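You operate a simulated robot arm through the tools that you are given. There is no shell and no other tool. Be economical: measure what you need, move in short steps, check, and stop when the job is done.

The job below is to be done with a simulated two-armed robot. You get a single attempt, and the scene is never put back.

Task
On the left part of the left bench, fold the rag in half.

It is judged by the outcome, as a careful person would: the job done as asked, and still so three seconds after it is handed in. It fails if anything else is knocked over, pushed out of place, dropped, spilled or broken. Flat cloth is picked up by pressing the open fingertips on it (5 to 10 N) and closing them slowly along it; thin cloth reads only 2 to 8 mm in the jaws.

Robot
Two 7-joint arms with two-finger parallel grippers on one trunk, on a base that drives. Base frame: it is fixed to the floor where the robot stands at the start and does not move with it; the origin is under the middle of the robot, x ahead of it, y to its left, z up; the surface under the hand at the start is at about z = 0.81. Units: m, rad, N and s.
The left shoulder is at the start at [0.07, 0.189, 1.4], the right one opposite. With the tool pointing down near the work surface each hand reaches from about 0.1 to 0.7 m from the robot's upright axis, wherever it stands, measured 20 degrees to its own side. Places, roughly: left part of the left bench [0.6, -0.6, 0.8]. Payload 3.91 kg a hand.
The tool frame of a hand sits at the grasp point between the pads (the TCP): z along the fingers, y along the line on which they close. The tips reach 0.03 m beyond it. The gripper opens to 0.11 m. The fingers are 0.02 m wide and 0.01 m thick; the gripper's body (0.048 by 0.112 m) begins 0.055 m behind the TCP.
Orientation is that of the tool frame in the base frame, as a unit quaternion [x, y, z, w]. With the fingers straight down and closing along the base's y, the tool's x points along the base's -x, its y along +y and its z along -z.

Tools
- The arms move only by the tool nudge_tool. It takes "left_motion", "right_motion" or both (then of equal length, played together; a hand with none holds still); each is a list of rows, each a list of 7 numbers: the shift along the base's x, y, z in m, then the turn, a rotation vector about the base's x, y, z in rad, then the closure, from 0 (fully open) to 1 (shut). In form: [[tx, ty, tz, wx, wy, wz, gripper], ...]. A call has 1 to 12 rows; each row shifts and turns the commanded pose from where the row before left it. A row lasts 0.2 s, in which the tool goes at most 0.05 m and 0.15 rad; a call with a longer step from one row to the next is refused whole, and so is a gripper value outside its range. Where a pose cannot be reached the arm comes as near as it can. A force on the tool above 40 N (or 10 N above the force at the start of the call, whichever is more), or a blocked arm, ends the call early, and 0.2 s more pass. Each finger travels about 0.072 m/s and halts on what it meets, pressing with about 33 N; the grip force reading is that of the motor and also rises with nothing between the fingers. The clock runs only during rows and for 0.2 s after the last one: add rows that do not move to give the fingers time. It gives the time, the measured TCP pose, the force on the tool (base axes), the opening and the grip force at its end, in the units of the frame above (readings bear some noise), with the torque about the TCP (base axes, N m) and any sound that the robot's microphone picked up.
- Cameras (640 x 400 px; columns grow to the right, rows downward): "scene" is now at [0.1123, 0.0158, 1.5933]; the picture's right is [0.20, -0.98, 0.00], its down [-0.87, -0.18, -0.47] and it looks along [0.46, 0.09, -0.88] (base axes); focal length 247 px, centre (320, 200). "left" rides on the left gripper at [0.072, -0.017, -0.103] in its tool frame; the picture's right is [0.23, 0.97, 0.00], its down [-0.76, 0.18, -0.62] and it looks along [-0.61, 0.14, 0.78] (tool axes); focal length 222 px, centre (320, 200). "right" rides on the right gripper at [0.072, 0.017, -0.103] in its tool frame; the picture's right is [-0.23, 0.97, 0.00], its down [-0.76, -0.18, -0.62] and it looks along [-0.61, -0.14, 0.78] (tool axes); focal length 222 px, centre (320, 200). There is no depth. A picture from a camera that has moved, and an enlarged one, comes with that camera's place and axes in the base frame and with its lens.
- get_image(camera): a new picture of that camera. The clock stands still meanwhile.
- lift_body(by): slides the trunk up (or, below 0, down) by that many m; the arms and the scene camera ride with it, the base frame stays. It gives what a move gives, with no picture.
- base_move(legs): drives the robot by 1 to 6 legs, each [ahead, turn to the left] in m and rad, along the robot's own axes; the way and the turn of a leg run together, so that a leg with both is an arc; at most 1.5 m and 3.142 rad a leg. The arms and the cameras ride along, it lands a little off, and it stops where it bumps. It gives what a move gives.
- turn_head(pan, tilt): turns the head with the scene camera to pan (to the left, within 1.501 rad either way) and tilt (down, from -0.506 to 1.204), counted from straight ahead of the robot. It gives what a move gives.
- zoom(camera, box): a new picture of the part [left, top, right, bottom] of that camera's present view, enlarged. The clock stands still meanwhile.
- hand_in(): hands the job in; it is judged then, once.

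Go step by step. Nothing tells you exact positions but the pictures and the camera data: compare them with the known pose of the tool, close in by small moves and look again before you grip or let go. The budget is 120 turns and 108 pictures, counting those below and the enlarged ones. Unless the task says otherwise, let go and move clear before handing in, and close with one line.

The tools are called after "Call:" as a command line: name --argument value ..., lists and objects as JSON in quotes. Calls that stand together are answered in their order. nudge_tool: Moves the arms, as the interface text tells. Its arguments: {"type":"object","properties":{"left_motion":{"type":"array"},"right_motion":{"type":"array"}},"required":[]} The other tools are called the same way: lift_body (by) slides the trunk up or down; base_move (legs) drives the base; turn_head (pan, tilt) turns the head that bears the scene camera; get_image (camera) takes a picture; zoom (camera, box) takes an enlarged picture of a part of a camera's view; hand_in () hands the job in.

At the start:

```text
clock: 0.0
left_tcp_pos: [0.6009, 0.1946, 1.0438]
left_orientation: [0.001, 1.0, 0.0, -0.001]
left_wrist_force: [0.2, -0.1, -0.2]
left_wrist_torque: [-0.02, -0.01, -0.04]
left_width: 0.1098
left_grip_force: 0.0
right_tcp_pos: [0.4815, -0.1708, 0.9464]
right_orientation: [0.009, 1.0, 0.002, 0.005]
right_wrist_force: [14.4, 119.0, -88.4]
right_wrist_torque: [-15.75, -5.77, -10.22]
right_width: 0.1101
right_grip_force: 0.1
trunk travel left (down, up): [-0.911, 0.029]
robot x, y, heading: [-0.0007, -0.0003, -0.006]
head pan, tilt: [0.201, 1.084]
```

scene: 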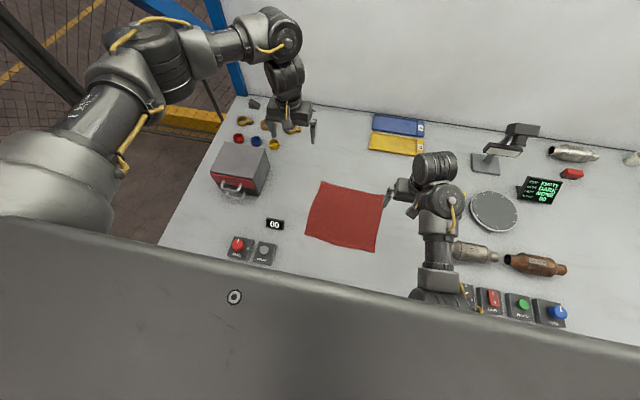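
right: 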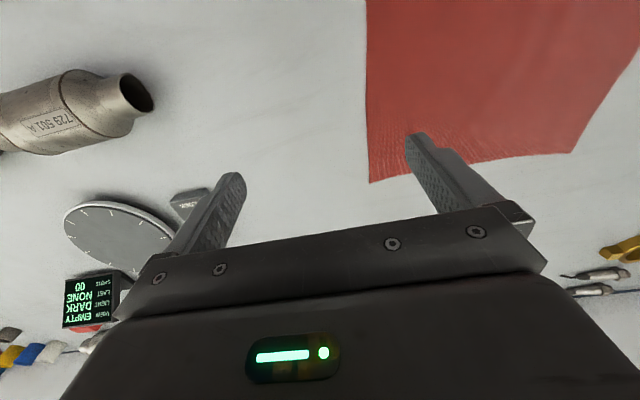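
left: 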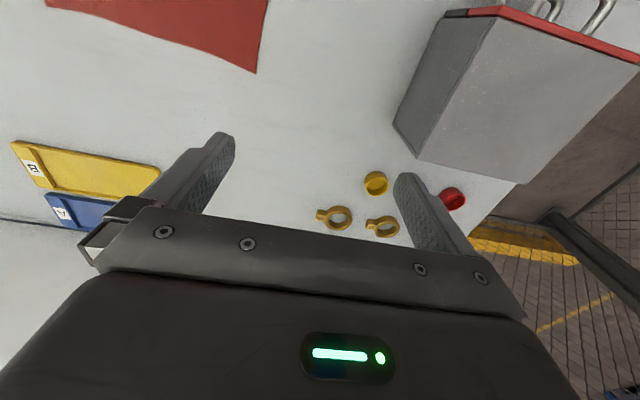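

The red rag lies flat at about x 0.37–0.60, y −0.12–0.11, nearly square to the base. The right wrist reads a strange high force, so I start with a motionless check and a closer look.

Call:
nudge_tool --right_motion '[[0, 0, 0, 0, 0, 0, 0]]'

Call:
zoom --camera "scene" --box '[200, 130, 520, 330]'

```text
clock: 0.4
left_tcp_pos: [0.6029, 0.1952, 1.0434]
left_orientation: [0.0, 1.0, 0.0, 0.0]
left_wrist_force: [-0.1, -0.3, 0.3]
left_wrist_torque: [0.02, 0.03, 0.0]
left_width: 0.11
left_grip_force: 0.1
right_tcp_pos: [0.481, -0.1704, 0.9471]
right_orientation: [0.012, 1.0, 0.002, 0.005]
right_wrist_force: [15.3, 53.9, -45.4]
right_wrist_torque: [-7.22, -2.01, -4.75]
right_width: 0.1101
right_grip_force: 0.0
trunk travel left (down, up): [-0.911, 0.029]
robot x, y, heading: [-0.001, 0.0027, -0.006]
head pan, tilt: [0.201, 1.084]
```

```text
2.00 times, centred on (360, 230) of scene
camera zoom: at [0.1122, 0.0159, 1.5933], right [0.2, -0.98, 0.0], down [-0.87, -0.18, -0.47], along [0.46, 0.09, -0.88], focal length 495 px, centre (240, 140)
```

zoom: 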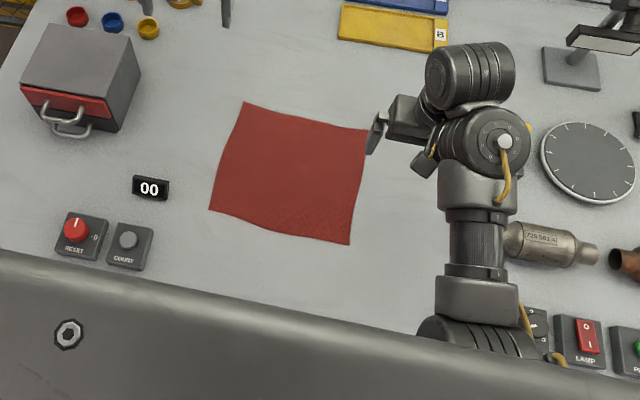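

The right hand's load is falling but is still about 70 N; I look at that arm before moving it.

Call:
turn_head --pan -0.4 --tilt 1.0

Call:
get_image --camera "scene"

Call:
get_image --camera "right"

```text
clock: 1.4
left_tcp_pos: [0.602, 0.1956, 1.0433]
left_orientation: [0.0, 1.0, -0.001, 0.0]
left_wrist_force: [-1.0, -0.7, -0.1]
left_wrist_torque: [-0.01, -0.02, 0.03]
left_width: 0.1098
left_grip_force: 0.1
right_tcp_pos: [0.4811, -0.1709, 0.9469]
right_orientation: [0.012, 1.0, 0.001, 0.005]
right_wrist_force: [8.6, 61.8, -47.8]
right_wrist_torque: [-8.19, -3.08, -5.28]
right_width: 0.11
right_grip_force: 0.1
trunk travel left (down, up): [-0.911, 0.029]
robot x, y, heading: [0.0005, -0.0004, -0.001]
head pan, tilt: [-0.4, 1.0]
```

```text
103 pictures are left
camera scene: at [0.1135, -0.024, 1.5989], right [-0.39, -0.92, 0.0], down [-0.78, 0.33, -0.54], along [0.5, -0.21, -0.84], focal length 247 px, centre (320, 200)
```

scene: 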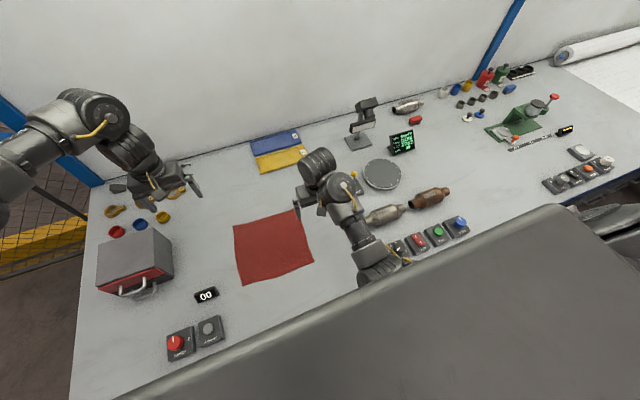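

```text
102 pictures are left
camera right: at [0.4083, -0.1518, 1.0489], right [0.25, 0.97, 0.01], down [0.75, -0.2, 0.63], along [0.61, -0.15, -0.78], focal length 222 px, centre (320, 200)
```

right: 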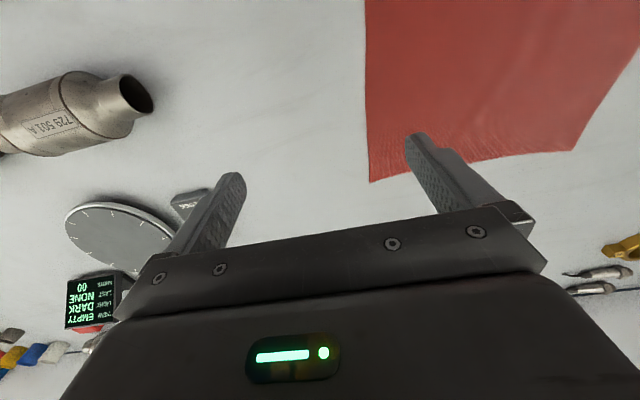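

Nothing visible touches the right fingers; the arm looks folded on itself. I lift the right hand a little and watch whether the load falls.

Call:
nudge_tool --right_motion '[[0, 0, 0.02, 0, 0, 0, 0], [0, 0, 0.02, 0, 0, 0, 0]]'

```text
clock: 1.7
left_tcp_pos: [0.6009, 0.194, 1.0445]
left_orientation: [0.0, 1.0, 0.0, 0.0]
left_wrist_force: [0.5, -0.4, 0.5]
left_wrist_torque: [0.04, 0.05, 0.0]
left_width: 0.1101
left_grip_force: 0.1
right_tcp_pos: [0.4835, -0.1697, 0.9472]
right_orientation: [0.016, 1.0, 0.002, 0.008]
right_wrist_force: [5.6, 26.4, -18.3]
right_wrist_torque: [-3.59, -0.76, -2.38]
right_width: 0.1101
right_grip_force: 0.1
right hand out of reach, approached as far as the arm can: row 1
trunk travel left (down, up): [-0.911, 0.029]
robot x, y, heading: [-0.0026, -0.0013, 0.005]
head pan, tilt: [-0.4, 1.0]
stopped in row 1 (right hand): the force on the tool passed its limit at 123 N (the readings are from after the stop); the commanded pose is now the measured one
```

Upward is out of reach in that posture and raises the force. I try outward (ahead and right), away from the fold-up.

Call:
nudge_tool --right_motion '[[0.015, 0, 0, 0, 0, 0, 0]]'

```text
clock: 1.9
left_tcp_pos: [0.602, 0.1952, 1.0432]
left_orientation: [0.0, 1.0, -0.001, 0.0]
left_wrist_force: [-0.6, 0.2, -1.2]
left_wrist_torque: [-0.02, 0.03, -0.02]
left_width: 0.1099
left_grip_force: 0.0
right_tcp_pos: [0.485, -0.1698, 0.9485]
right_orientation: [0.016, 1.0, 0.003, 0.008]
right_wrist_force: [2.5, 13.2, -9.8]
right_wrist_torque: [-1.65, -0.37, -1.09]
right_width: 0.1101
right_grip_force: 0.0
trunk travel left (down, up): [-0.911, 0.029]
robot x, y, heading: [-0.0011, 0.0009, -0.001]
head pan, tilt: [-0.4, 1.0]
stopped in row 1 (right hand): the force on the tool passed its limit at 47 N (the readings are from after the stop); the commanded pose is now the measured one
```

The torque puts the contact at the wrist camera housing, pressed from the right and above by its own forearm. So I move the hand the way it is pushed: left and down.

Call:
nudge_tool --right_motion '[[0, 0.01, -0.008, 0, 0, 0, 0], [0, 0.01, -0.008, 0, 0, 0, 0]]'

```text
clock: 2.5
left_tcp_pos: [0.6014, 0.1948, 1.0434]
left_orientation: [0.001, 1.0, 0.0, 0.0]
left_wrist_force: [0.9, -0.1, 0.1]
left_wrist_torque: [-0.01, -0.03, -0.02]
left_width: 0.1098
left_grip_force: 0.1
right_tcp_pos: [0.4843, -0.1496, 0.9313]
right_orientation: [0.015, 1.0, 0.003, 0.005]
right_wrist_force: [0.1, -0.3, -0.4]
right_wrist_torque: [-0.01, 0.0, -0.02]
right_width: 0.1099
right_grip_force: 0.1
trunk travel left (down, up): [-0.911, 0.029]
robot x, y, heading: [-0.0016, -0.0002, 0.001]
head pan, tilt: [-0.4, 1.0]
```

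The right hand is free now. I bring both hands above the near corners of the rag.

Call:
nudge_tool --left_motion '[[-0.035, -0.017, -0.02, 0, 0, 0, 0], [-0.035, -0.017, -0.02, 0, 0, 0, 0], [-0.035, -0.017, -0.02, 0, 0, 0, 0], [-0.035, -0.017, -0.02, 0, 0, 0, 0], [-0.035, -0.017, -0.02, 0, 0, 0, 0], [-0.035, -0.017, -0.02, 0, 0, 0, 0]]' --right_motion '[[-0.015, 0.008, -0.003, 0, 0, 0, 0], [-0.015, 0.008, -0.003, 0, 0, 0, 0], [-0.015, 0.008, -0.003, 0, 0, 0, 0], [-0.015, 0.008, -0.003, 0, 0, 0, 0], [-0.015, 0.008, -0.003, 0, 0, 0, 0], [-0.015, 0.008, -0.003, 0, 0, 0, 0]]'

Call:
turn_head --pan 0.0 --tilt 1.1

Call:
get_image --camera "scene"

Call:
get_image --camera "right"

Call:
get_image --camera "left"

```text
clock: 3.9
left_tcp_pos: [0.3968, 0.0931, 0.9176]
left_orientation: [0.0, 1.0, -0.002, 0.0]
left_wrist_force: [-0.4, -0.2, 0.1]
left_wrist_torque: [0.01, 0.01, 0.01]
left_width: 0.1101
left_grip_force: 0.1
left hand out of reach, approached as far as the arm can: row 6
right_tcp_pos: [0.3921, -0.1033, 0.915]
right_orientation: [0.015, 1.0, 0.002, 0.007]
right_wrist_force: [-0.4, -0.1, 0.5]
right_wrist_torque: [0.02, 0.02, 0.01]
right_width: 0.11
right_grip_force: 0.1
trunk travel left (down, up): [-0.911, 0.029]
robot x, y, heading: [0.002, 0.0041, -0.002]
head pan, tilt: [-0.4, 1.0]
```

```text
clock: 4.8
left_tcp_pos: [0.3984, 0.0938, 0.9172]
left_orientation: [0.001, 1.0, -0.002, -0.002]
left_wrist_force: [0.4, 0.8, 0.4]
left_wrist_torque: [-0.01, 0.02, 0.0]
left_width: 0.1097
left_grip_force: 0.2
right_tcp_pos: [0.394, -0.1017, 0.9154]
right_orientation: [0.015, 1.0, 0.003, 0.007]
right_wrist_force: [0.8, 1.0, -0.7]
right_wrist_torque: [-0.02, 0.0, 0.01]
right_width: 0.1097
right_grip_force: 0.0
trunk travel left (down, up): [-0.911, 0.029]
robot x, y, heading: [0.0002, 0.0006, 0.003]
head pan, tilt: [0.0, 1.1]
```

```text
101 pictures are left
camera scene: at [0.1126, 0.003, 1.5923], right [0.0, -1.0, 0.0], down [-0.89, 0.0, -0.45], along [0.45, 0.0, -0.89], focal length 247 px, centre (320, 200)
```

scene: 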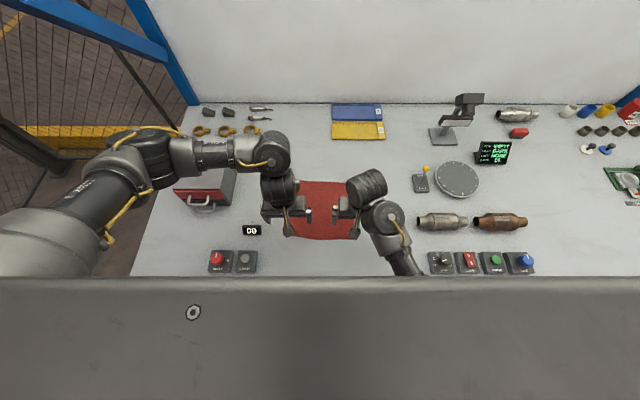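

```text
100 pictures are left
camera right: at [0.3207, -0.0837, 1.016], right [0.26, 0.97, 0.01], down [0.75, -0.2, 0.63], along [0.61, -0.16, -0.78], focal length 222 px, centre (320, 200)
```

right: 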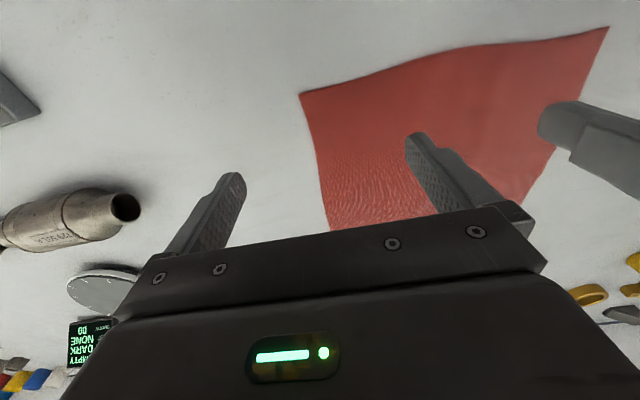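

```text
99 pictures are left
camera left: at [0.3244, 0.0778, 1.021], right [-0.23, 0.97, 0.0], down [0.76, 0.18, 0.62], along [0.61, 0.14, -0.78], focal length 222 px, centre (320, 200)
```

left: 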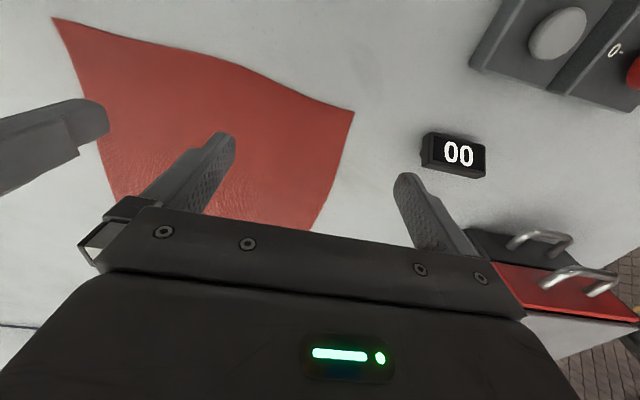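

Near corners come out at about (0.362, −0.112) and (0.380, 0.120). The left hand is at the near limit of its reach, so I back the base 0.06 m.

Call:
base_move --legs '[[-0.06, 0]]'

```text
clock: 5.8
left_tcp_pos: [0.3398, 0.0952, 0.9157]
left_orientation: [0.0, 1.0, -0.001, -0.003]
left_wrist_force: [-0.3, 0.5, -0.6]
left_wrist_torque: [-0.02, -0.03, 0.02]
left_width: 0.1098
left_grip_force: 0.1
right_tcp_pos: [0.3377, -0.1019, 0.9128]
right_orientation: [0.015, 1.0, 0.002, 0.005]
right_wrist_force: [-1.2, 0.2, 1.1]
right_wrist_torque: [0.01, 0.02, 0.01]
right_width: 0.1099
right_grip_force: 0.0
trunk travel left (down, up): [-0.911, 0.029]
robot x, y, heading: [-0.0596, 0.0026, 0.002]
head pan, tilt: [0.0, 1.1]
```

Next I set both hands over the near corners with the jaws half closed, tips about 2 cm above the cloth.

Call:
nudge_tool --left_motion '[[0.026, -0.004, -0.018, 0, 0, 0, 0.64], [0.026, -0.003, -0.018, 0, 0, 0, 0.64], [0, 0, -0.018, 0, 0, 0, 0.64], [0, 0, 0, 0, 0, 0, 0.64]]' --right_motion '[[0.019, 0.01, -0.018, 0, 0, 0, 0.64], [0.019, 0.01, -0.018, 0, 0, 0, 0.64], [0, 0, -0.018, 0, 0, 0, 0.64], [0, 0, 0, 0, 0, 0, 0.64]]'

Call:
get_image --camera "right"

Call:
get_image --camera "left"

```text
clock: 6.8
left_tcp_pos: [0.3921, 0.0865, 0.8617]
left_orientation: [0.0, 1.0, -0.001, -0.002]
left_wrist_force: [0.0, 0.1, -0.4]
left_wrist_torque: [0.03, -0.02, 0.05]
left_width: 0.0396
left_grip_force: 0.0
right_tcp_pos: [0.372, -0.0822, 0.8597]
right_orientation: [0.015, 1.0, 0.002, 0.006]
right_wrist_force: [-0.6, 1.0, -0.5]
right_wrist_torque: [0.0, 0.03, 0.02]
right_width: 0.0398
right_grip_force: 0.3
trunk travel left (down, up): [-0.911, 0.029]
robot x, y, heading: [-0.0572, 0.0032, 0.001]
head pan, tilt: [0.0, 1.1]
```

```text
98 pictures are left
camera right: at [0.3003, -0.0633, 0.9617], right [0.26, 0.97, 0.01], down [0.75, -0.2, 0.63], along [0.61, -0.16, -0.78], focal length 222 px, centre (320, 200)
```

right: 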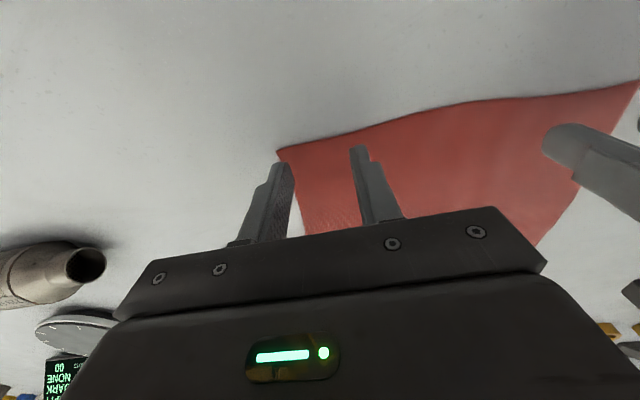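

```text
97 pictures are left
camera left: at [0.3187, 0.0708, 0.9656], right [-0.23, 0.97, 0.0], down [0.76, 0.18, 0.62], along [0.6, 0.14, -0.78], focal length 222 px, centre (320, 200)
```

left: 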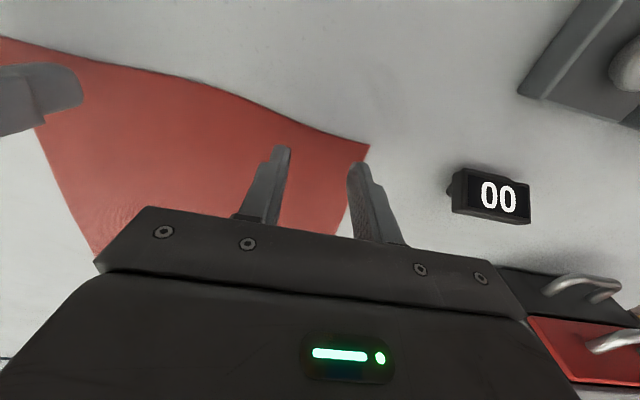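

Corner positions confirmed. I trim the hands inward a little and start lowering toward contact.

Call:
nudge_tool --left_motion '[[-0.003, -0.003, -0.005, 0, 0, 0, 0.64], [0, 0, -0.004, 0, 0, 0, 0.64], [0, 0, -0.004, 0, 0, 0, 0.64], [0, 0, -0.003, 0, 0, 0, 0.64]]' --right_motion '[[0.005, 0.005, -0.005, 0, 0, 0, 0.64], [0, 0, -0.004, 0, 0, 0, 0.64], [0, 0, -0.003, 0, 0, 0, 0.64], [0, 0, -0.002, 0, 0, 0, 0.64]]'

```text
clock: 7.8
left_tcp_pos: [0.3873, 0.084, 0.8467]
left_orientation: [0.001, 1.0, -0.001, -0.001]
left_wrist_force: [0.3, -0.3, 0.2]
left_wrist_torque: [0.01, 0.0, -0.01]
left_width: 0.0397
left_grip_force: 0.1
right_tcp_pos: [0.3779, -0.077, 0.847]
right_orientation: [0.015, 1.0, 0.003, 0.007]
right_wrist_force: [0.4, 0.8, 0.9]
right_wrist_torque: [0.03, -0.01, 0.03]
right_width: 0.0396
right_grip_force: 0.1
trunk travel left (down, up): [-0.911, 0.029]
robot x, y, heading: [-0.0597, -0.0007, 0.0]
head pan, tilt: [0.0, 1.1]
```

Still no contact with the tips near z 0.817; I go down in small steps.

Call:
nudge_tool --left_motion '[[0, 0, -0.002, 0, 0, 0, 0.64], [0, 0, -0.002, 0, 0, 0, 0.64], [0, 0, 0, 0, 0, 0, 0.64]]' --right_motion '[[0, 0, -0.002, 0, 0, 0, 0.64], [0, 0, -0.002, 0, 0, 0, 0.64], [0, 0, 0, 0, 0, 0, 0.64]]'

```text
clock: 8.6
left_tcp_pos: [0.3866, 0.0835, 0.843]
left_orientation: [0.001, 1.0, -0.001, -0.001]
left_wrist_force: [0.3, -0.4, 0.8]
left_wrist_torque: [0.04, 0.03, -0.03]
left_width: 0.0395
left_grip_force: 0.1
right_tcp_pos: [0.3792, -0.0778, 0.8422]
right_orientation: [0.015, 1.0, 0.002, 0.008]
right_wrist_force: [-0.1, -0.6, -0.1]
right_wrist_torque: [0.02, -0.01, -0.05]
right_width: 0.0397
right_grip_force: 0.1
trunk travel left (down, up): [-0.911, 0.029]
robot x, y, heading: [-0.0616, 0.0016, 0.003]
head pan, tilt: [0.0, 1.1]
```

Call:
nudge_tool --left_motion '[[0, 0, -0.0015, 0, 0, 0, 0.64], [0, 0, -0.0015, 0, 0, 0, 0.64], [0, 0, 0, 0, 0, 0, 0.64]]' --right_motion '[[0, 0, -0.0015, 0, 0, 0, 0.64], [0, 0, -0.0015, 0, 0, 0, 0.64], [0, 0, 0, 0, 0, 0, 0.64]]'

```text
clock: 9.4
left_tcp_pos: [0.3877, 0.0846, 0.8413]
left_orientation: [0.0, 1.0, -0.002, 0.001]
left_wrist_force: [2.5, 1.2, 10.8]
left_wrist_torque: [0.24, -0.12, -0.04]
left_width: 0.0394
left_grip_force: 0.0
right_tcp_pos: [0.3776, -0.0773, 0.843]
right_orientation: [0.014, 1.0, 0.003, 0.009]
right_wrist_force: [2.2, -1.9, 14.7]
right_wrist_torque: [-0.34, 0.03, 0.06]
right_width: 0.0396
right_grip_force: 0.2
trunk travel left (down, up): [-0.911, 0.029]
robot x, y, heading: [-0.0603, 0.0035, -0.004]
head pan, tilt: [0.0, 1.1]
```

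Both hands press the cloth, a bit too hard (11 and 15 N). I ease them slightly and close slowly.

Call:
nudge_tool --left_motion '[[0, 0, -0.0, 0, 0, 0, 0.64], [0, 0, -0.0, 0, 0, 0, 0.68], [0, 0, 0, 0, 0, 0, 0.72], [0, 0, 0, 0, 0, 0, 0.76], [0, 0, 0, 0, 0, 0, 0.8], [0, 0, 0, 0, 0, 0, 0.84], [0, 0, 0, 0, 0, 0, 0.88], [0, 0, 0, 0, 0, 0, 0.92], [0, 0, 0, 0, 0, 0, 0.96], [0, 0, 0, 0, 0, 0, 1], [0, 0, 0, 0, 0, 0, 1], [0, 0, 0, 0, 0, 0, 1]]' --right_motion '[[0, 0, 0.001, 0, 0, 0, 0.64], [0, 0, -0.0, 0, 0, 0, 0.68], [0, 0, 0, 0, 0, 0, 0.72], [0, 0, 0, 0, 0, 0, 0.76], [0, 0, 0, 0, 0, 0, 0.8], [0, 0, 0, 0, 0, 0, 0.84], [0, 0, 0, 0, 0, 0, 0.88], [0, 0, 0, 0, 0, 0, 0.92], [0, 0, 0, 0, 0, 0, 0.96], [0, 0, 0, 0, 0, 0, 1], [0, 0, 0, 0, 0, 0, 1], [0, 0, 0, 0, 0, 0, 1]]'

Call:
get_image --camera "right"

Call:
get_image --camera "left"

```text
clock: 12.0
left_tcp_pos: [0.3856, 0.0858, 0.8416]
left_orientation: [0.0, 1.0, -0.001, 0.001]
left_wrist_force: [0.0, 1.8, 28.8]
left_wrist_torque: [0.14, 0.04, 0.01]
left_width: 0.0065
left_grip_force: 32.7
right_tcp_pos: [0.3777, -0.0781, 0.842]
right_orientation: [0.016, 1.0, 0.003, 0.008]
right_wrist_force: [-0.6, 0.1, 2.7]
right_wrist_torque: [0.01, 0.01, 0.0]
right_width: 0.0
right_grip_force: 33.3
trunk travel left (down, up): [-0.911, 0.029]
robot x, y, heading: [-0.0608, 0.0038, 0.003]
head pan, tilt: [0.0, 1.1]
```

```text
96 pictures are left
camera right: at [0.3027, -0.0587, 0.9432], right [0.26, 0.97, 0.01], down [0.75, -0.2, 0.63], along [0.61, -0.16, -0.77], focal length 222 px, centre (320, 200)
```

right: 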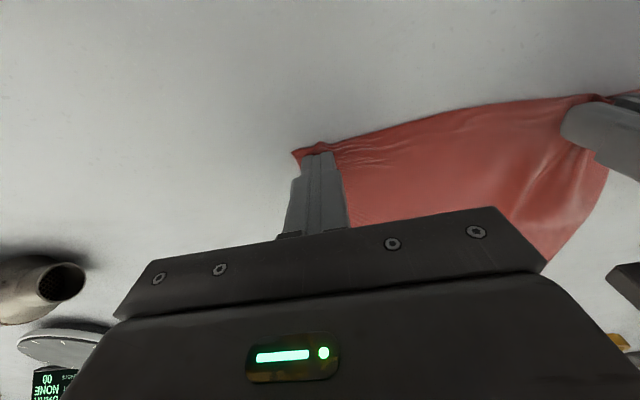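

```text
95 pictures are left
camera left: at [0.3125, 0.0678, 0.9449], right [-0.23, 0.97, 0.0], down [0.76, 0.18, 0.62], along [0.61, 0.14, -0.78], focal length 222 px, centre (320, 200)
```

left: 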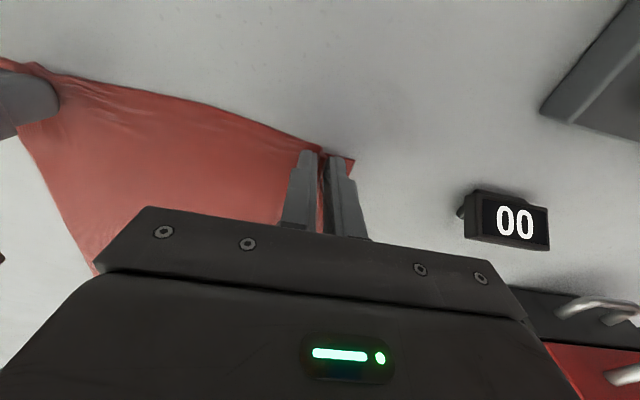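

The left hand has the cloth (6.5 mm); the right fingers slipped shut on nothing. I lift the right hand slightly, open it and set it again a bit further in.

Call:
nudge_tool --right_motion '[[0, 0, 0.006, 0, 0, 0, 1], [0.004, 0.008, 0.004, 0, 0, 0, 0.7], [0, 0, 0, 0, 0, 0, 0.7], [0, 0, 0, 0, 0, 0, 0.7]]' --left_motion '[[0, 0, 0.001, 0, 0, 0, 1], [0, 0, 0, 0, 0, 0, 1], [0, 0, 0, 0, 0, 0, 1], [0, 0, 0, 0, 0, 0, 1]]'

Call:
get_image --camera "right"

```text
clock: 13.0
left_tcp_pos: [0.3855, 0.0846, 0.8421]
left_orientation: [0.001, 1.0, -0.002, -0.001]
left_wrist_force: [1.0, 0.6, 15.1]
left_wrist_torque: [0.01, 0.02, 0.0]
left_width: 0.0064
left_grip_force: 33.1
right_tcp_pos: [0.3814, -0.0709, 0.8513]
right_orientation: [0.015, 1.0, 0.003, 0.007]
right_wrist_force: [0.5, 0.4, -0.1]
right_wrist_torque: [0.0, -0.01, 0.01]
right_width: 0.0332
right_grip_force: 0.0
trunk travel left (down, up): [-0.911, 0.029]
robot x, y, heading: [-0.0581, -0.0005, -0.001]
head pan, tilt: [0.0, 1.1]
```

```text
94 pictures are left
camera right: at [0.3076, -0.0507, 0.9525], right [0.26, 0.97, 0.01], down [0.75, -0.2, 0.63], along [0.61, -0.16, -0.77], focal length 222 px, centre (320, 200)
```

right: 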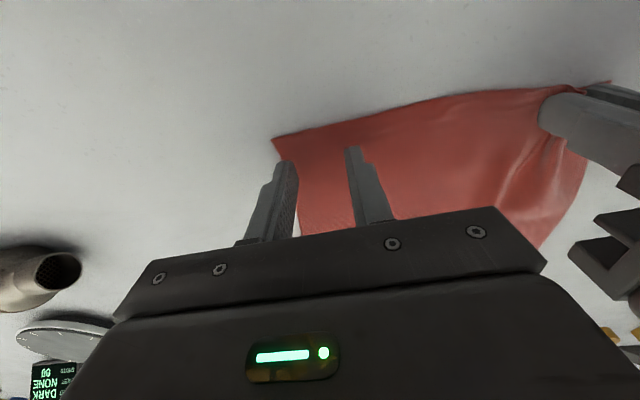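

The cloth's right corner now lies at about (0.360, −0.097). I shift the right hand 8 mm inward and press again.

Call:
nudge_tool --right_motion '[[0, 0.008, 0, 0, 0, 0, 0.68], [0, 0, -0.005, 0, 0, 0, 0.68], [0, 0, -0.003, 0, 0, 0, 0.68], [0, 0, -0.001, 0, 0, 0, 0.68], [0, 0, 0, 0, 0, 0, 0.68]]'

```text
clock: 14.2
left_tcp_pos: [0.3862, 0.0844, 0.84]
left_orientation: [0.0, 1.0, -0.002, 0.0]
left_wrist_force: [-0.9, 0.2, 9.2]
left_wrist_torque: [0.0, 0.05, 0.0]
left_width: 0.0061
left_grip_force: 33.6
right_tcp_pos: [0.3809, -0.0624, 0.8423]
right_orientation: [0.015, 1.0, 0.002, 0.006]
right_wrist_force: [-0.6, -1.0, 2.3]
right_wrist_torque: [-0.06, 0.03, -0.01]
right_width: 0.0357
right_grip_force: 0.3
trunk travel left (down, up): [-0.911, 0.029]
robot x, y, heading: [-0.0591, 0.0041, 0.001]
head pan, tilt: [0.0, 1.1]
```

Call:
nudge_tool --right_motion '[[0, 0, -0.001, 0, 0, 0, 0.68], [0, 0, 0, 0, 0, 0, 0.68]]'

```text
clock: 14.8
left_tcp_pos: [0.3859, 0.0844, 0.8416]
left_orientation: [0.0, 1.0, -0.002, 0.0]
left_wrist_force: [-0.4, 0.0, 3.1]
left_wrist_torque: [0.0, -0.01, -0.01]
left_width: 0.0061
left_grip_force: 33.0
right_tcp_pos: [0.3812, -0.0626, 0.8417]
right_orientation: [0.015, 1.0, 0.002, 0.007]
right_wrist_force: [-1.1, -1.5, 11.2]
right_wrist_torque: [-0.32, 0.13, -0.03]
right_width: 0.0358
right_grip_force: 0.4
trunk travel left (down, up): [-0.911, 0.029]
robot x, y, heading: [-0.055, 0.0037, -0.001]
head pan, tilt: [0.0, 1.1]
```

The right hand presses only with its outer finger (torque about x). I tilt it slightly to balance the load before closing.

Call:
nudge_tool --right_motion '[[0, 0, 0, -0.01, 0, 0, 0.68], [0, 0, 0, 0, 0, 0, 0.68]]'

```text
clock: 15.4
left_tcp_pos: [0.3851, 0.0851, 0.8426]
left_orientation: [-0.001, 1.0, -0.001, 0.0]
left_wrist_force: [-0.5, -0.5, 1.4]
left_wrist_torque: [-0.03, 0.02, 0.0]
left_width: 0.0059
left_grip_force: 33.0
right_tcp_pos: [0.3812, -0.0617, 0.8411]
right_orientation: [0.014, 1.0, -0.002, 0.008]
right_wrist_force: [-1.4, -0.8, 14.1]
right_wrist_torque: [0.11, 0.14, 0.02]
right_width: 0.0355
right_grip_force: 0.2
trunk travel left (down, up): [-0.911, 0.029]
robot x, y, heading: [-0.0613, 0.0002, -0.001]
head pan, tilt: [0.0, 1.1]
```

Now both right fingers carry load (about 14 N). I close slowly.

Call:
nudge_tool --right_motion '[[0, 0, 0.0003, 0, 0, 0, 0.7], [0, 0, 0, 0, 0, 0, 0.73], [0, 0, 0, 0, 0, 0, 0.76], [0, 0, 0, 0, 0, 0, 0.79], [0, 0, 0, 0, 0, 0, 0.82], [0, 0, 0, 0, 0, 0, 0.85], [0, 0, 0, 0, 0, 0, 0.88], [0, 0, 0, 0, 0, 0, 0.91], [0, 0, 0, 0, 0, 0, 0.94], [0, 0, 0, 0, 0, 0, 0.97], [0, 0, 0, 0, 0, 0, 1], [0, 0, 0, 0, 0, 0, 1]]'

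Call:
get_image --camera "right"

```text
clock: 18.0
left_tcp_pos: [0.3856, 0.0832, 0.8422]
left_orientation: [-0.001, 1.0, -0.002, 0.0]
left_wrist_force: [-0.4, -10.2, 1.8]
left_wrist_torque: [-0.36, -0.02, 0.05]
left_width: 0.0063
left_grip_force: 33.3
right_tcp_pos: [0.3797, -0.0602, 0.8411]
right_orientation: [0.014, 1.0, -0.002, 0.008]
right_wrist_force: [1.3, 10.5, 11.3]
right_wrist_torque: [0.31, 0.06, -0.12]
right_width: 0.0023
right_grip_force: 32.5
trunk travel left (down, up): [-0.911, 0.029]
robot x, y, heading: [-0.0607, -0.0001, -0.001]
head pan, tilt: [0.0, 1.1]
```

```text
93 pictures are left
camera right: at [0.3075, -0.0408, 0.9428], right [0.26, 0.97, 0.0], down [0.75, -0.2, 0.64], along [0.61, -0.16, -0.77], focal length 222 px, centre (320, 200)
```

right: 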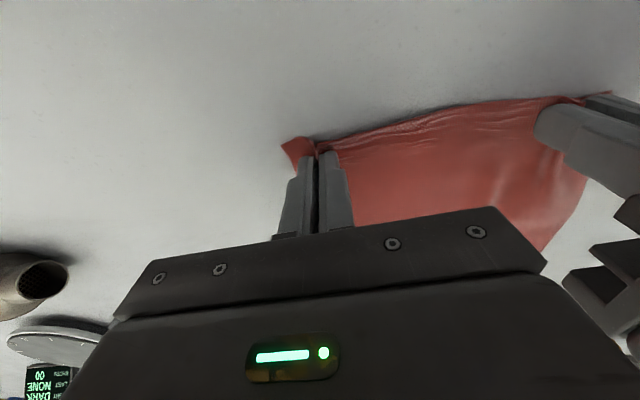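

Both hands hold the cloth (6.3 and 2.3 mm) and it is taut between them. I ease the hands together a few mm and lift a little.

Call:
nudge_tool --left_motion '[[0, -0.003, 0.004, 0, 0, 0, 1], [0.004, 0, 0.01, 0, 0, 0, 1], [0.005, 0, 0.01, 0, 0, 0, 1], [0.005, 0, 0.01, 0, 0, 0, 1]]' --right_motion '[[0, 0.003, 0.004, 0, 0, 0, 1], [0.004, 0, 0.01, 0, 0, 0, 1], [0.005, 0, 0.01, 0, 0, 0, 1], [0.005, 0, 0.01, 0, 0, 0, 1]]'

Call:
get_image --camera "right"

Call:
get_image --camera "left"

Call:
get_image --camera "scene"

```text
clock: 19.0
left_tcp_pos: [0.4014, 0.0812, 0.8738]
left_orientation: [0.001, 1.0, -0.001, -0.001]
left_wrist_force: [0.4, -2.1, 0.7]
left_wrist_torque: [-0.07, 0.02, -0.01]
left_width: 0.006
left_grip_force: 33.1
right_tcp_pos: [0.3959, -0.0598, 0.8751]
right_orientation: [0.015, 1.0, -0.003, 0.006]
right_wrist_force: [0.1, 2.8, 0.0]
right_wrist_torque: [0.06, 0.02, -0.03]
right_width: 0.0022
right_grip_force: 33.0
trunk travel left (down, up): [-0.911, 0.029]
robot x, y, heading: [-0.0585, 0.0048, 0.001]
head pan, tilt: [0.0, 1.1]
```

```text
92 pictures are left
camera right: at [0.3228, -0.0388, 0.9762], right [0.26, 0.97, 0.0], down [0.75, -0.2, 0.63], along [0.61, -0.16, -0.77], focal length 222 px, centre (320, 200)
```

right: 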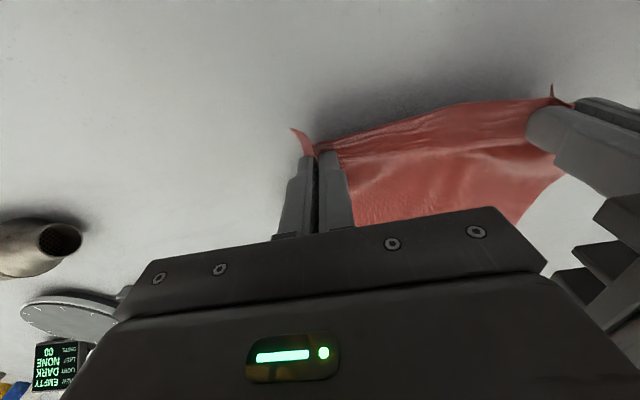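

```text
91 pictures are left
camera left: at [0.3286, 0.0647, 0.9783], right [-0.23, 0.97, 0.0], down [0.76, 0.18, 0.62], along [0.61, 0.14, -0.78], focal length 222 px, centre (320, 200)
```

left: 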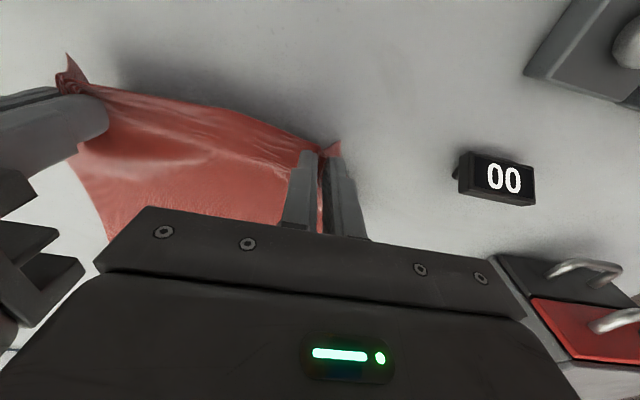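

```text
90 pictures are left
camera scene: at [0.0537, 0.0029, 1.5922], right [0.0, -1.0, 0.0], down [-0.89, 0.0, -0.45], along [0.45, 0.0, -0.89], focal length 247 px, centre (320, 200)
```

scene: 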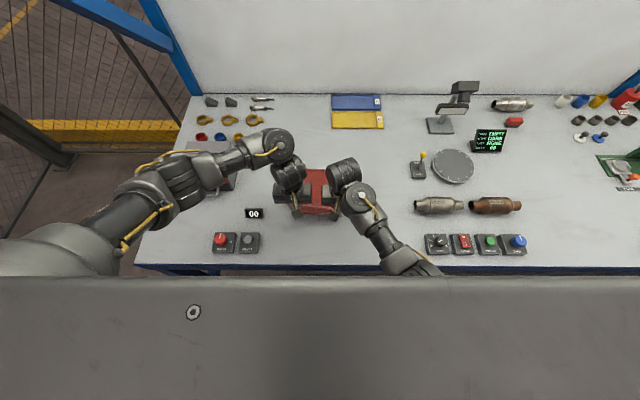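

Grip is good on both sides. I carry the near edge forward in a low arc toward the far edge, stopping midway to look.

Call:
nudge_tool --left_motion '[[0.02, 0, 0.02, 0, 0, 0, 1], [0.025, 0, 0.017, 0, 0, 0, 1], [0.025, 0, 0.009, 0, 0, 0, 1], [0.025, 0, 0.002, 0, 0, 0, 1], [0.025, 0, -0.006, 0, 0, 0, 1], [0, 0, 0, 0, 0, 0, 1]]' --right_motion '[[0.02, 0, 0.02, 0, 0, 0, 1], [0.025, 0, 0.017, 0, 0, 0, 1], [0.025, 0, 0.009, 0, 0, 0, 1], [0.025, 0, 0.002, 0, 0, 0, 1], [0.025, 0, -0.006, 0, 0, 0, 1], [0, 0, 0, 0, 0, 0, 1]]'

Call:
zoom --camera "scene" --box '[220, 110, 420, 235]'

Call:
get_image --camera "right"

Call:
get_image --camera "left"

```text
clock: 20.4
left_tcp_pos: [0.521, 0.0803, 0.9175]
left_orientation: [0.0, 1.0, -0.001, 0.0]
left_wrist_force: [0.1, -1.9, 0.7]
left_wrist_torque: [-0.07, 0.02, 0.02]
left_width: 0.0059
left_grip_force: 33.0
right_tcp_pos: [0.5161, -0.0583, 0.9184]
right_orientation: [0.013, 1.0, -0.002, 0.007]
right_wrist_force: [-0.2, 2.4, 0.9]
right_wrist_torque: [0.08, 0.0, -0.04]
right_width: 0.0023
right_grip_force: 33.3
trunk travel left (down, up): [-0.911, 0.029]
robot x, y, heading: [-0.0574, 0.0024, 0.002]
head pan, tilt: [0.0, 1.1]
```

```text
3.20 times, centred on (320, 172) of scene
camera zoom: at [0.0519, 0.0034, 1.5924], right [0.0, -1.0, 0.0], down [-0.89, 0.0, -0.45], along [0.45, 0.0, -0.89], focal length 792 px, centre (320, 288)
```

zoom: 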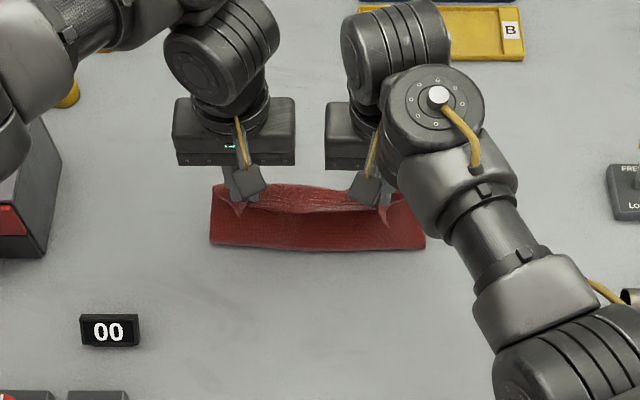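

```text
88 pictures are left
camera right: at [0.4421, -0.0391, 1.0192], right [0.26, 0.97, 0.0], down [0.75, -0.2, 0.64], along [0.61, -0.16, -0.77], focal length 222 px, centre (320, 200)
```

right: 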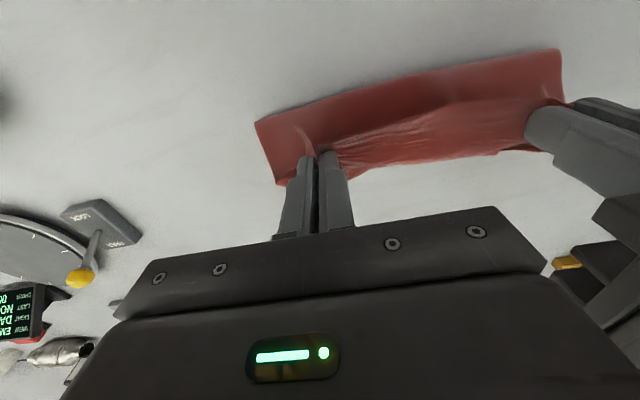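

```text
87 pictures are left
camera left: at [0.4479, 0.0644, 1.0212], right [-0.23, 0.97, 0.0], down [0.76, 0.18, 0.62], along [0.61, 0.14, -0.78], focal length 222 px, centre (320, 200)
```

left: 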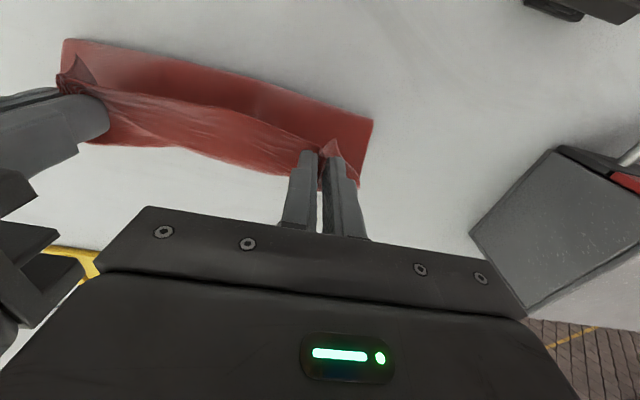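

The fold is forming cleanly along x≈0.50. I bring the edge forward and down over the far edge.

Call:
nudge_tool --left_motion '[[0.022, 0, -0.018, 0, 0, 0, 1], [0.02, 0, -0.02, 0, 0, 0, 1], [0.013, 0, -0.016, 0, 0, 0, 1], [0.01, 0, -0.008, 0, 0, 0, 1], [0, 0, 0, 0, 0, 0, 1]]' --right_motion '[[0.022, 0, -0.018, 0, 0, 0, 1], [0.02, 0, -0.02, 0, 0, 0, 1], [0.013, 0, -0.016, 0, 0, 0, 1], [0.01, 0, -0.008, 0, 0, 0, 1], [0, 0, 0, 0, 0, 0, 1]]'

Call:
zoom --camera "scene" --box '[220, 110, 420, 235]'

Call:
get_image --camera "right"

Call:
get_image --camera "left"

```text
clock: 21.6
left_tcp_pos: [0.5751, 0.0817, 0.86]
left_orientation: [0.0, 1.0, -0.001, -0.002]
left_wrist_force: [-0.1, -2.2, -0.4]
left_wrist_torque: [-0.07, -0.04, -0.02]
left_width: 0.006
left_grip_force: 33.2
left hand out of reach, approached as far as the arm can: row 4
right_tcp_pos: [0.5723, -0.0594, 0.8602]
right_orientation: [0.015, 1.0, -0.002, 0.007]
right_wrist_force: [-0.2, 1.9, 0.2]
right_wrist_torque: [0.08, 0.01, -0.04]
right_width: 0.0022
right_grip_force: 32.8
right hand out of reach, approached as far as the arm can: row 4
trunk travel left (down, up): [-0.911, 0.029]
robot x, y, heading: [-0.0587, 0.002, -0.005]
head pan, tilt: [0.0, 1.1]
```

```text
3.20 times, centred on (320, 172) of scene
camera zoom: at [0.0529, 0.0039, 1.5923], right [0.0, -1.0, 0.0], down [-0.89, 0.0, -0.45], along [0.45, 0.0, -0.89], focal length 792 px, centre (320, 288)
```

zoom: 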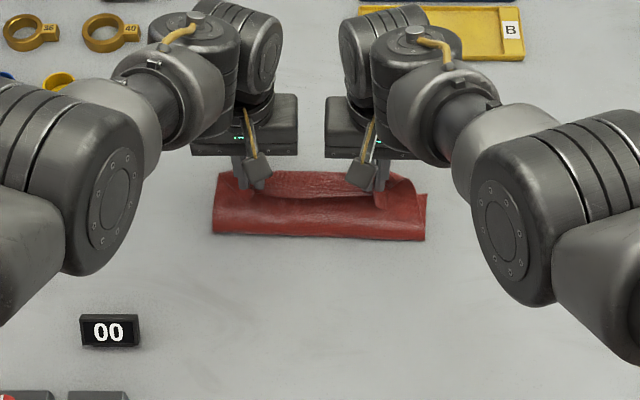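

```text
85 pictures are left
camera right: at [0.4989, -0.0391, 0.9608], right [0.26, 0.97, 0.0], down [0.75, -0.2, 0.63], along [0.61, -0.16, -0.77], focal length 222 px, centre (320, 200)
```

right: 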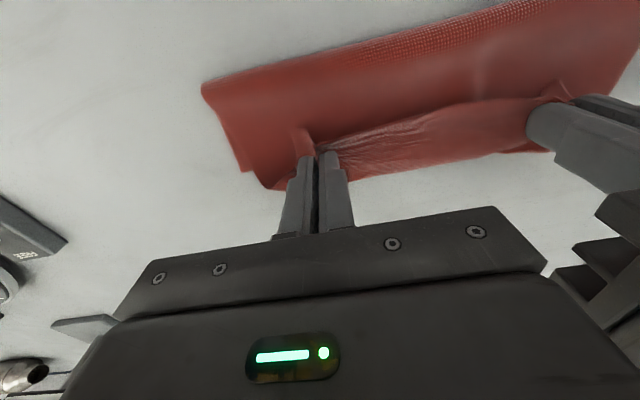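

```text
84 pictures are left
camera left: at [0.5033, 0.0643, 0.963], right [-0.23, 0.97, 0.0], down [0.76, 0.18, 0.62], along [0.6, 0.14, -0.79], focal length 222 px, centre (320, 200)
```

left: 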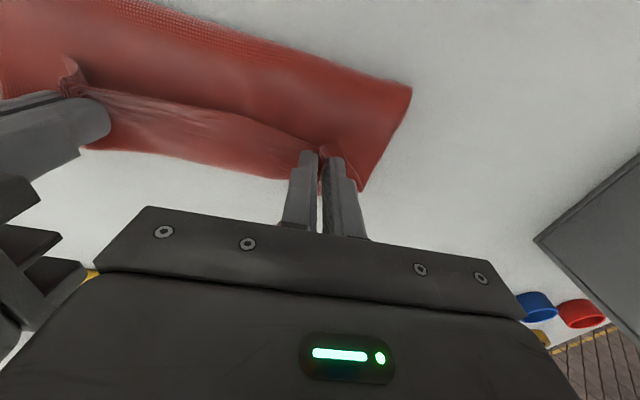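

The hands stop about 1 cm short at the reach limit; the far edge still lies at x≈0.60. I drive the base ahead 2 cm, carrying the hands with it.

Call:
base_move --legs '[[0.02, 0]]'

Call:
get_image --camera "right"

Call:
get_image --camera "left"

```text
clock: 22.4
left_tcp_pos: [0.5931, 0.0803, 0.8608]
left_orientation: [0.0, 1.0, -0.002, 0.001]
left_wrist_force: [-1.0, -1.6, 1.5]
left_wrist_torque: [-0.06, -0.05, 0.01]
left_width: 0.0059
left_grip_force: 33.0
right_tcp_pos: [0.589, -0.0593, 0.8619]
right_orientation: [0.014, 1.0, -0.003, 0.008]
right_wrist_force: [-0.6, 1.3, 0.5]
right_wrist_torque: [0.08, -0.02, -0.01]
right_width: 0.0025
right_grip_force: 32.4
trunk travel left (down, up): [-0.911, 0.029]
robot x, y, heading: [-0.0388, 0.0004, 0.001]
head pan, tilt: [0.0, 1.1]
```

```text
83 pictures are left
camera right: at [0.5146, -0.0391, 0.9635], right [0.26, 0.97, 0.0], down [0.74, -0.2, 0.64], along [0.62, -0.16, -0.77], focal length 222 px, centre (320, 200)
```

right: 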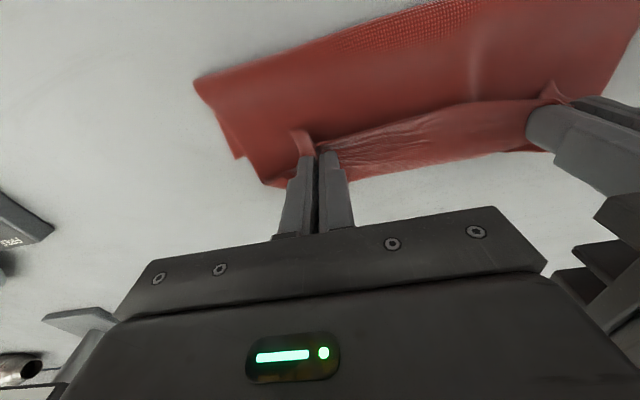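

```text
82 pictures are left
camera left: at [0.5195, 0.0641, 0.966], right [-0.23, 0.97, 0.0], down [0.76, 0.18, 0.62], along [0.61, 0.14, -0.78], focal length 222 px, centre (320, 200)
```

left: 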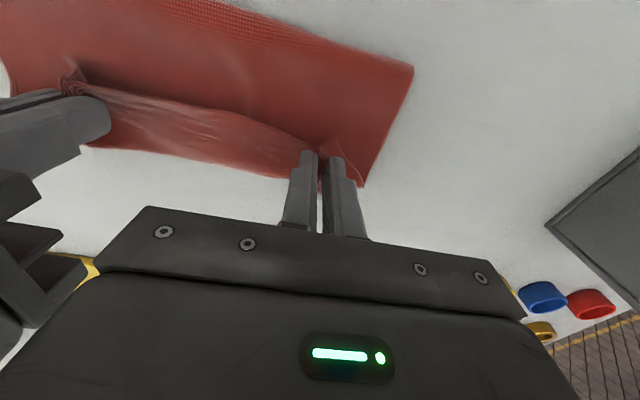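

Comparing pictures, the held edge now overhangs the far edge by about 1.5–2 cm and sits about 1.6 cm too far left (the rag is slightly skewed). I shift both hands back and right, then look again.

Call:
nudge_tool --left_motion '[[-0.006, -0.008, 0, 0, 0, 0, 1], [-0.007, -0.009, -0.004, 0, 0, 0, 1], [0, 0, -0.002, 0, 0, 0, 1], [0, 0, 0, 0, 0, 0, 1]]' --right_motion '[[-0.011, -0.008, 0, 0, 0, 0, 1], [-0.01, -0.009, -0.004, 0, 0, 0, 1], [0, 0, -0.002, 0, 0, 0, 1], [0, 0, 0, 0, 0, 0, 1]]'

Call:
zoom --camera "right" --box '[160, 50, 400, 200]'

Call:
zoom --camera "left" --box '[200, 50, 440, 200]'

Call:
zoom --camera "scene" --box '[250, 130, 410, 230]'

```text
clock: 23.4
left_tcp_pos: [0.5822, 0.0631, 0.8523]
left_orientation: [0.001, 1.0, -0.002, -0.002]
left_wrist_force: [-0.1, -2.3, -0.5]
left_wrist_torque: [-0.09, 0.01, -0.01]
left_width: 0.0056
left_grip_force: 33.3
right_tcp_pos: [0.5725, -0.0771, 0.853]
right_orientation: [0.014, 1.0, -0.004, 0.006]
right_wrist_force: [-0.1, 2.9, 0.6]
right_wrist_torque: [0.07, -0.01, -0.05]
right_width: 0.0024
right_grip_force: 33.5
trunk travel left (down, up): [-0.911, 0.029]
robot x, y, heading: [-0.0365, 0.0018, -0.001]
head pan, tilt: [0.0, 1.1]
```

```text
2.67 times, centred on (280, 125) of right
camera zoom: at [0.4979, -0.0562, 0.9547], right [0.25, 0.97, 0.0], down [0.75, -0.2, 0.63], along [0.61, -0.16, -0.77], focal length 592 px, centre (427, 400)
```

zoom: 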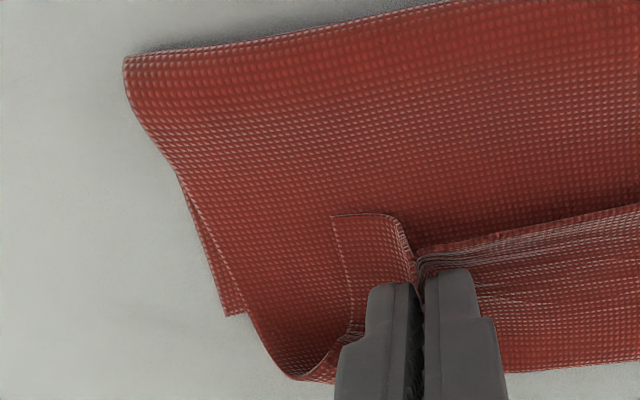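

```text
2.67 times, centred on (320, 125) of left
camera zoom: at [0.5103, 0.0467, 0.957], right [-0.23, 0.97, 0.0], down [0.76, 0.18, 0.62], along [0.6, 0.14, -0.78], focal length 592 px, centre (320, 400)
```

zoom: 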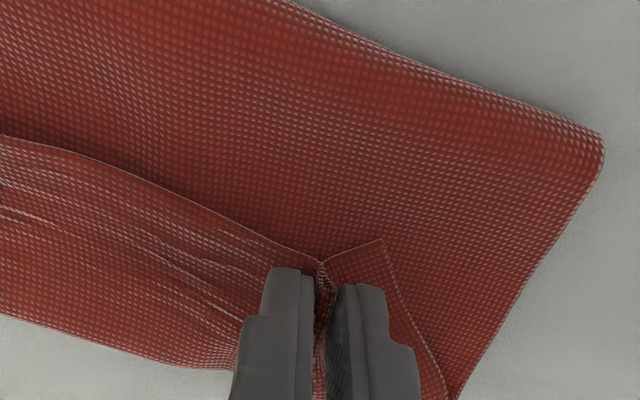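

```text
4.00 times, centred on (330, 180) of scene
camera zoom: at [0.073, 0.0033, 1.5923], right [0.0, -1.0, 0.0], down [-0.89, 0.0, -0.45], along [0.45, 0.0, -0.89], focal length 990 px, centre (280, 280)
```

zoom: 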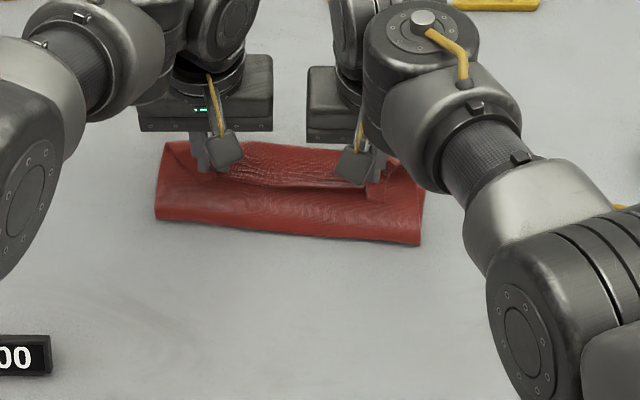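

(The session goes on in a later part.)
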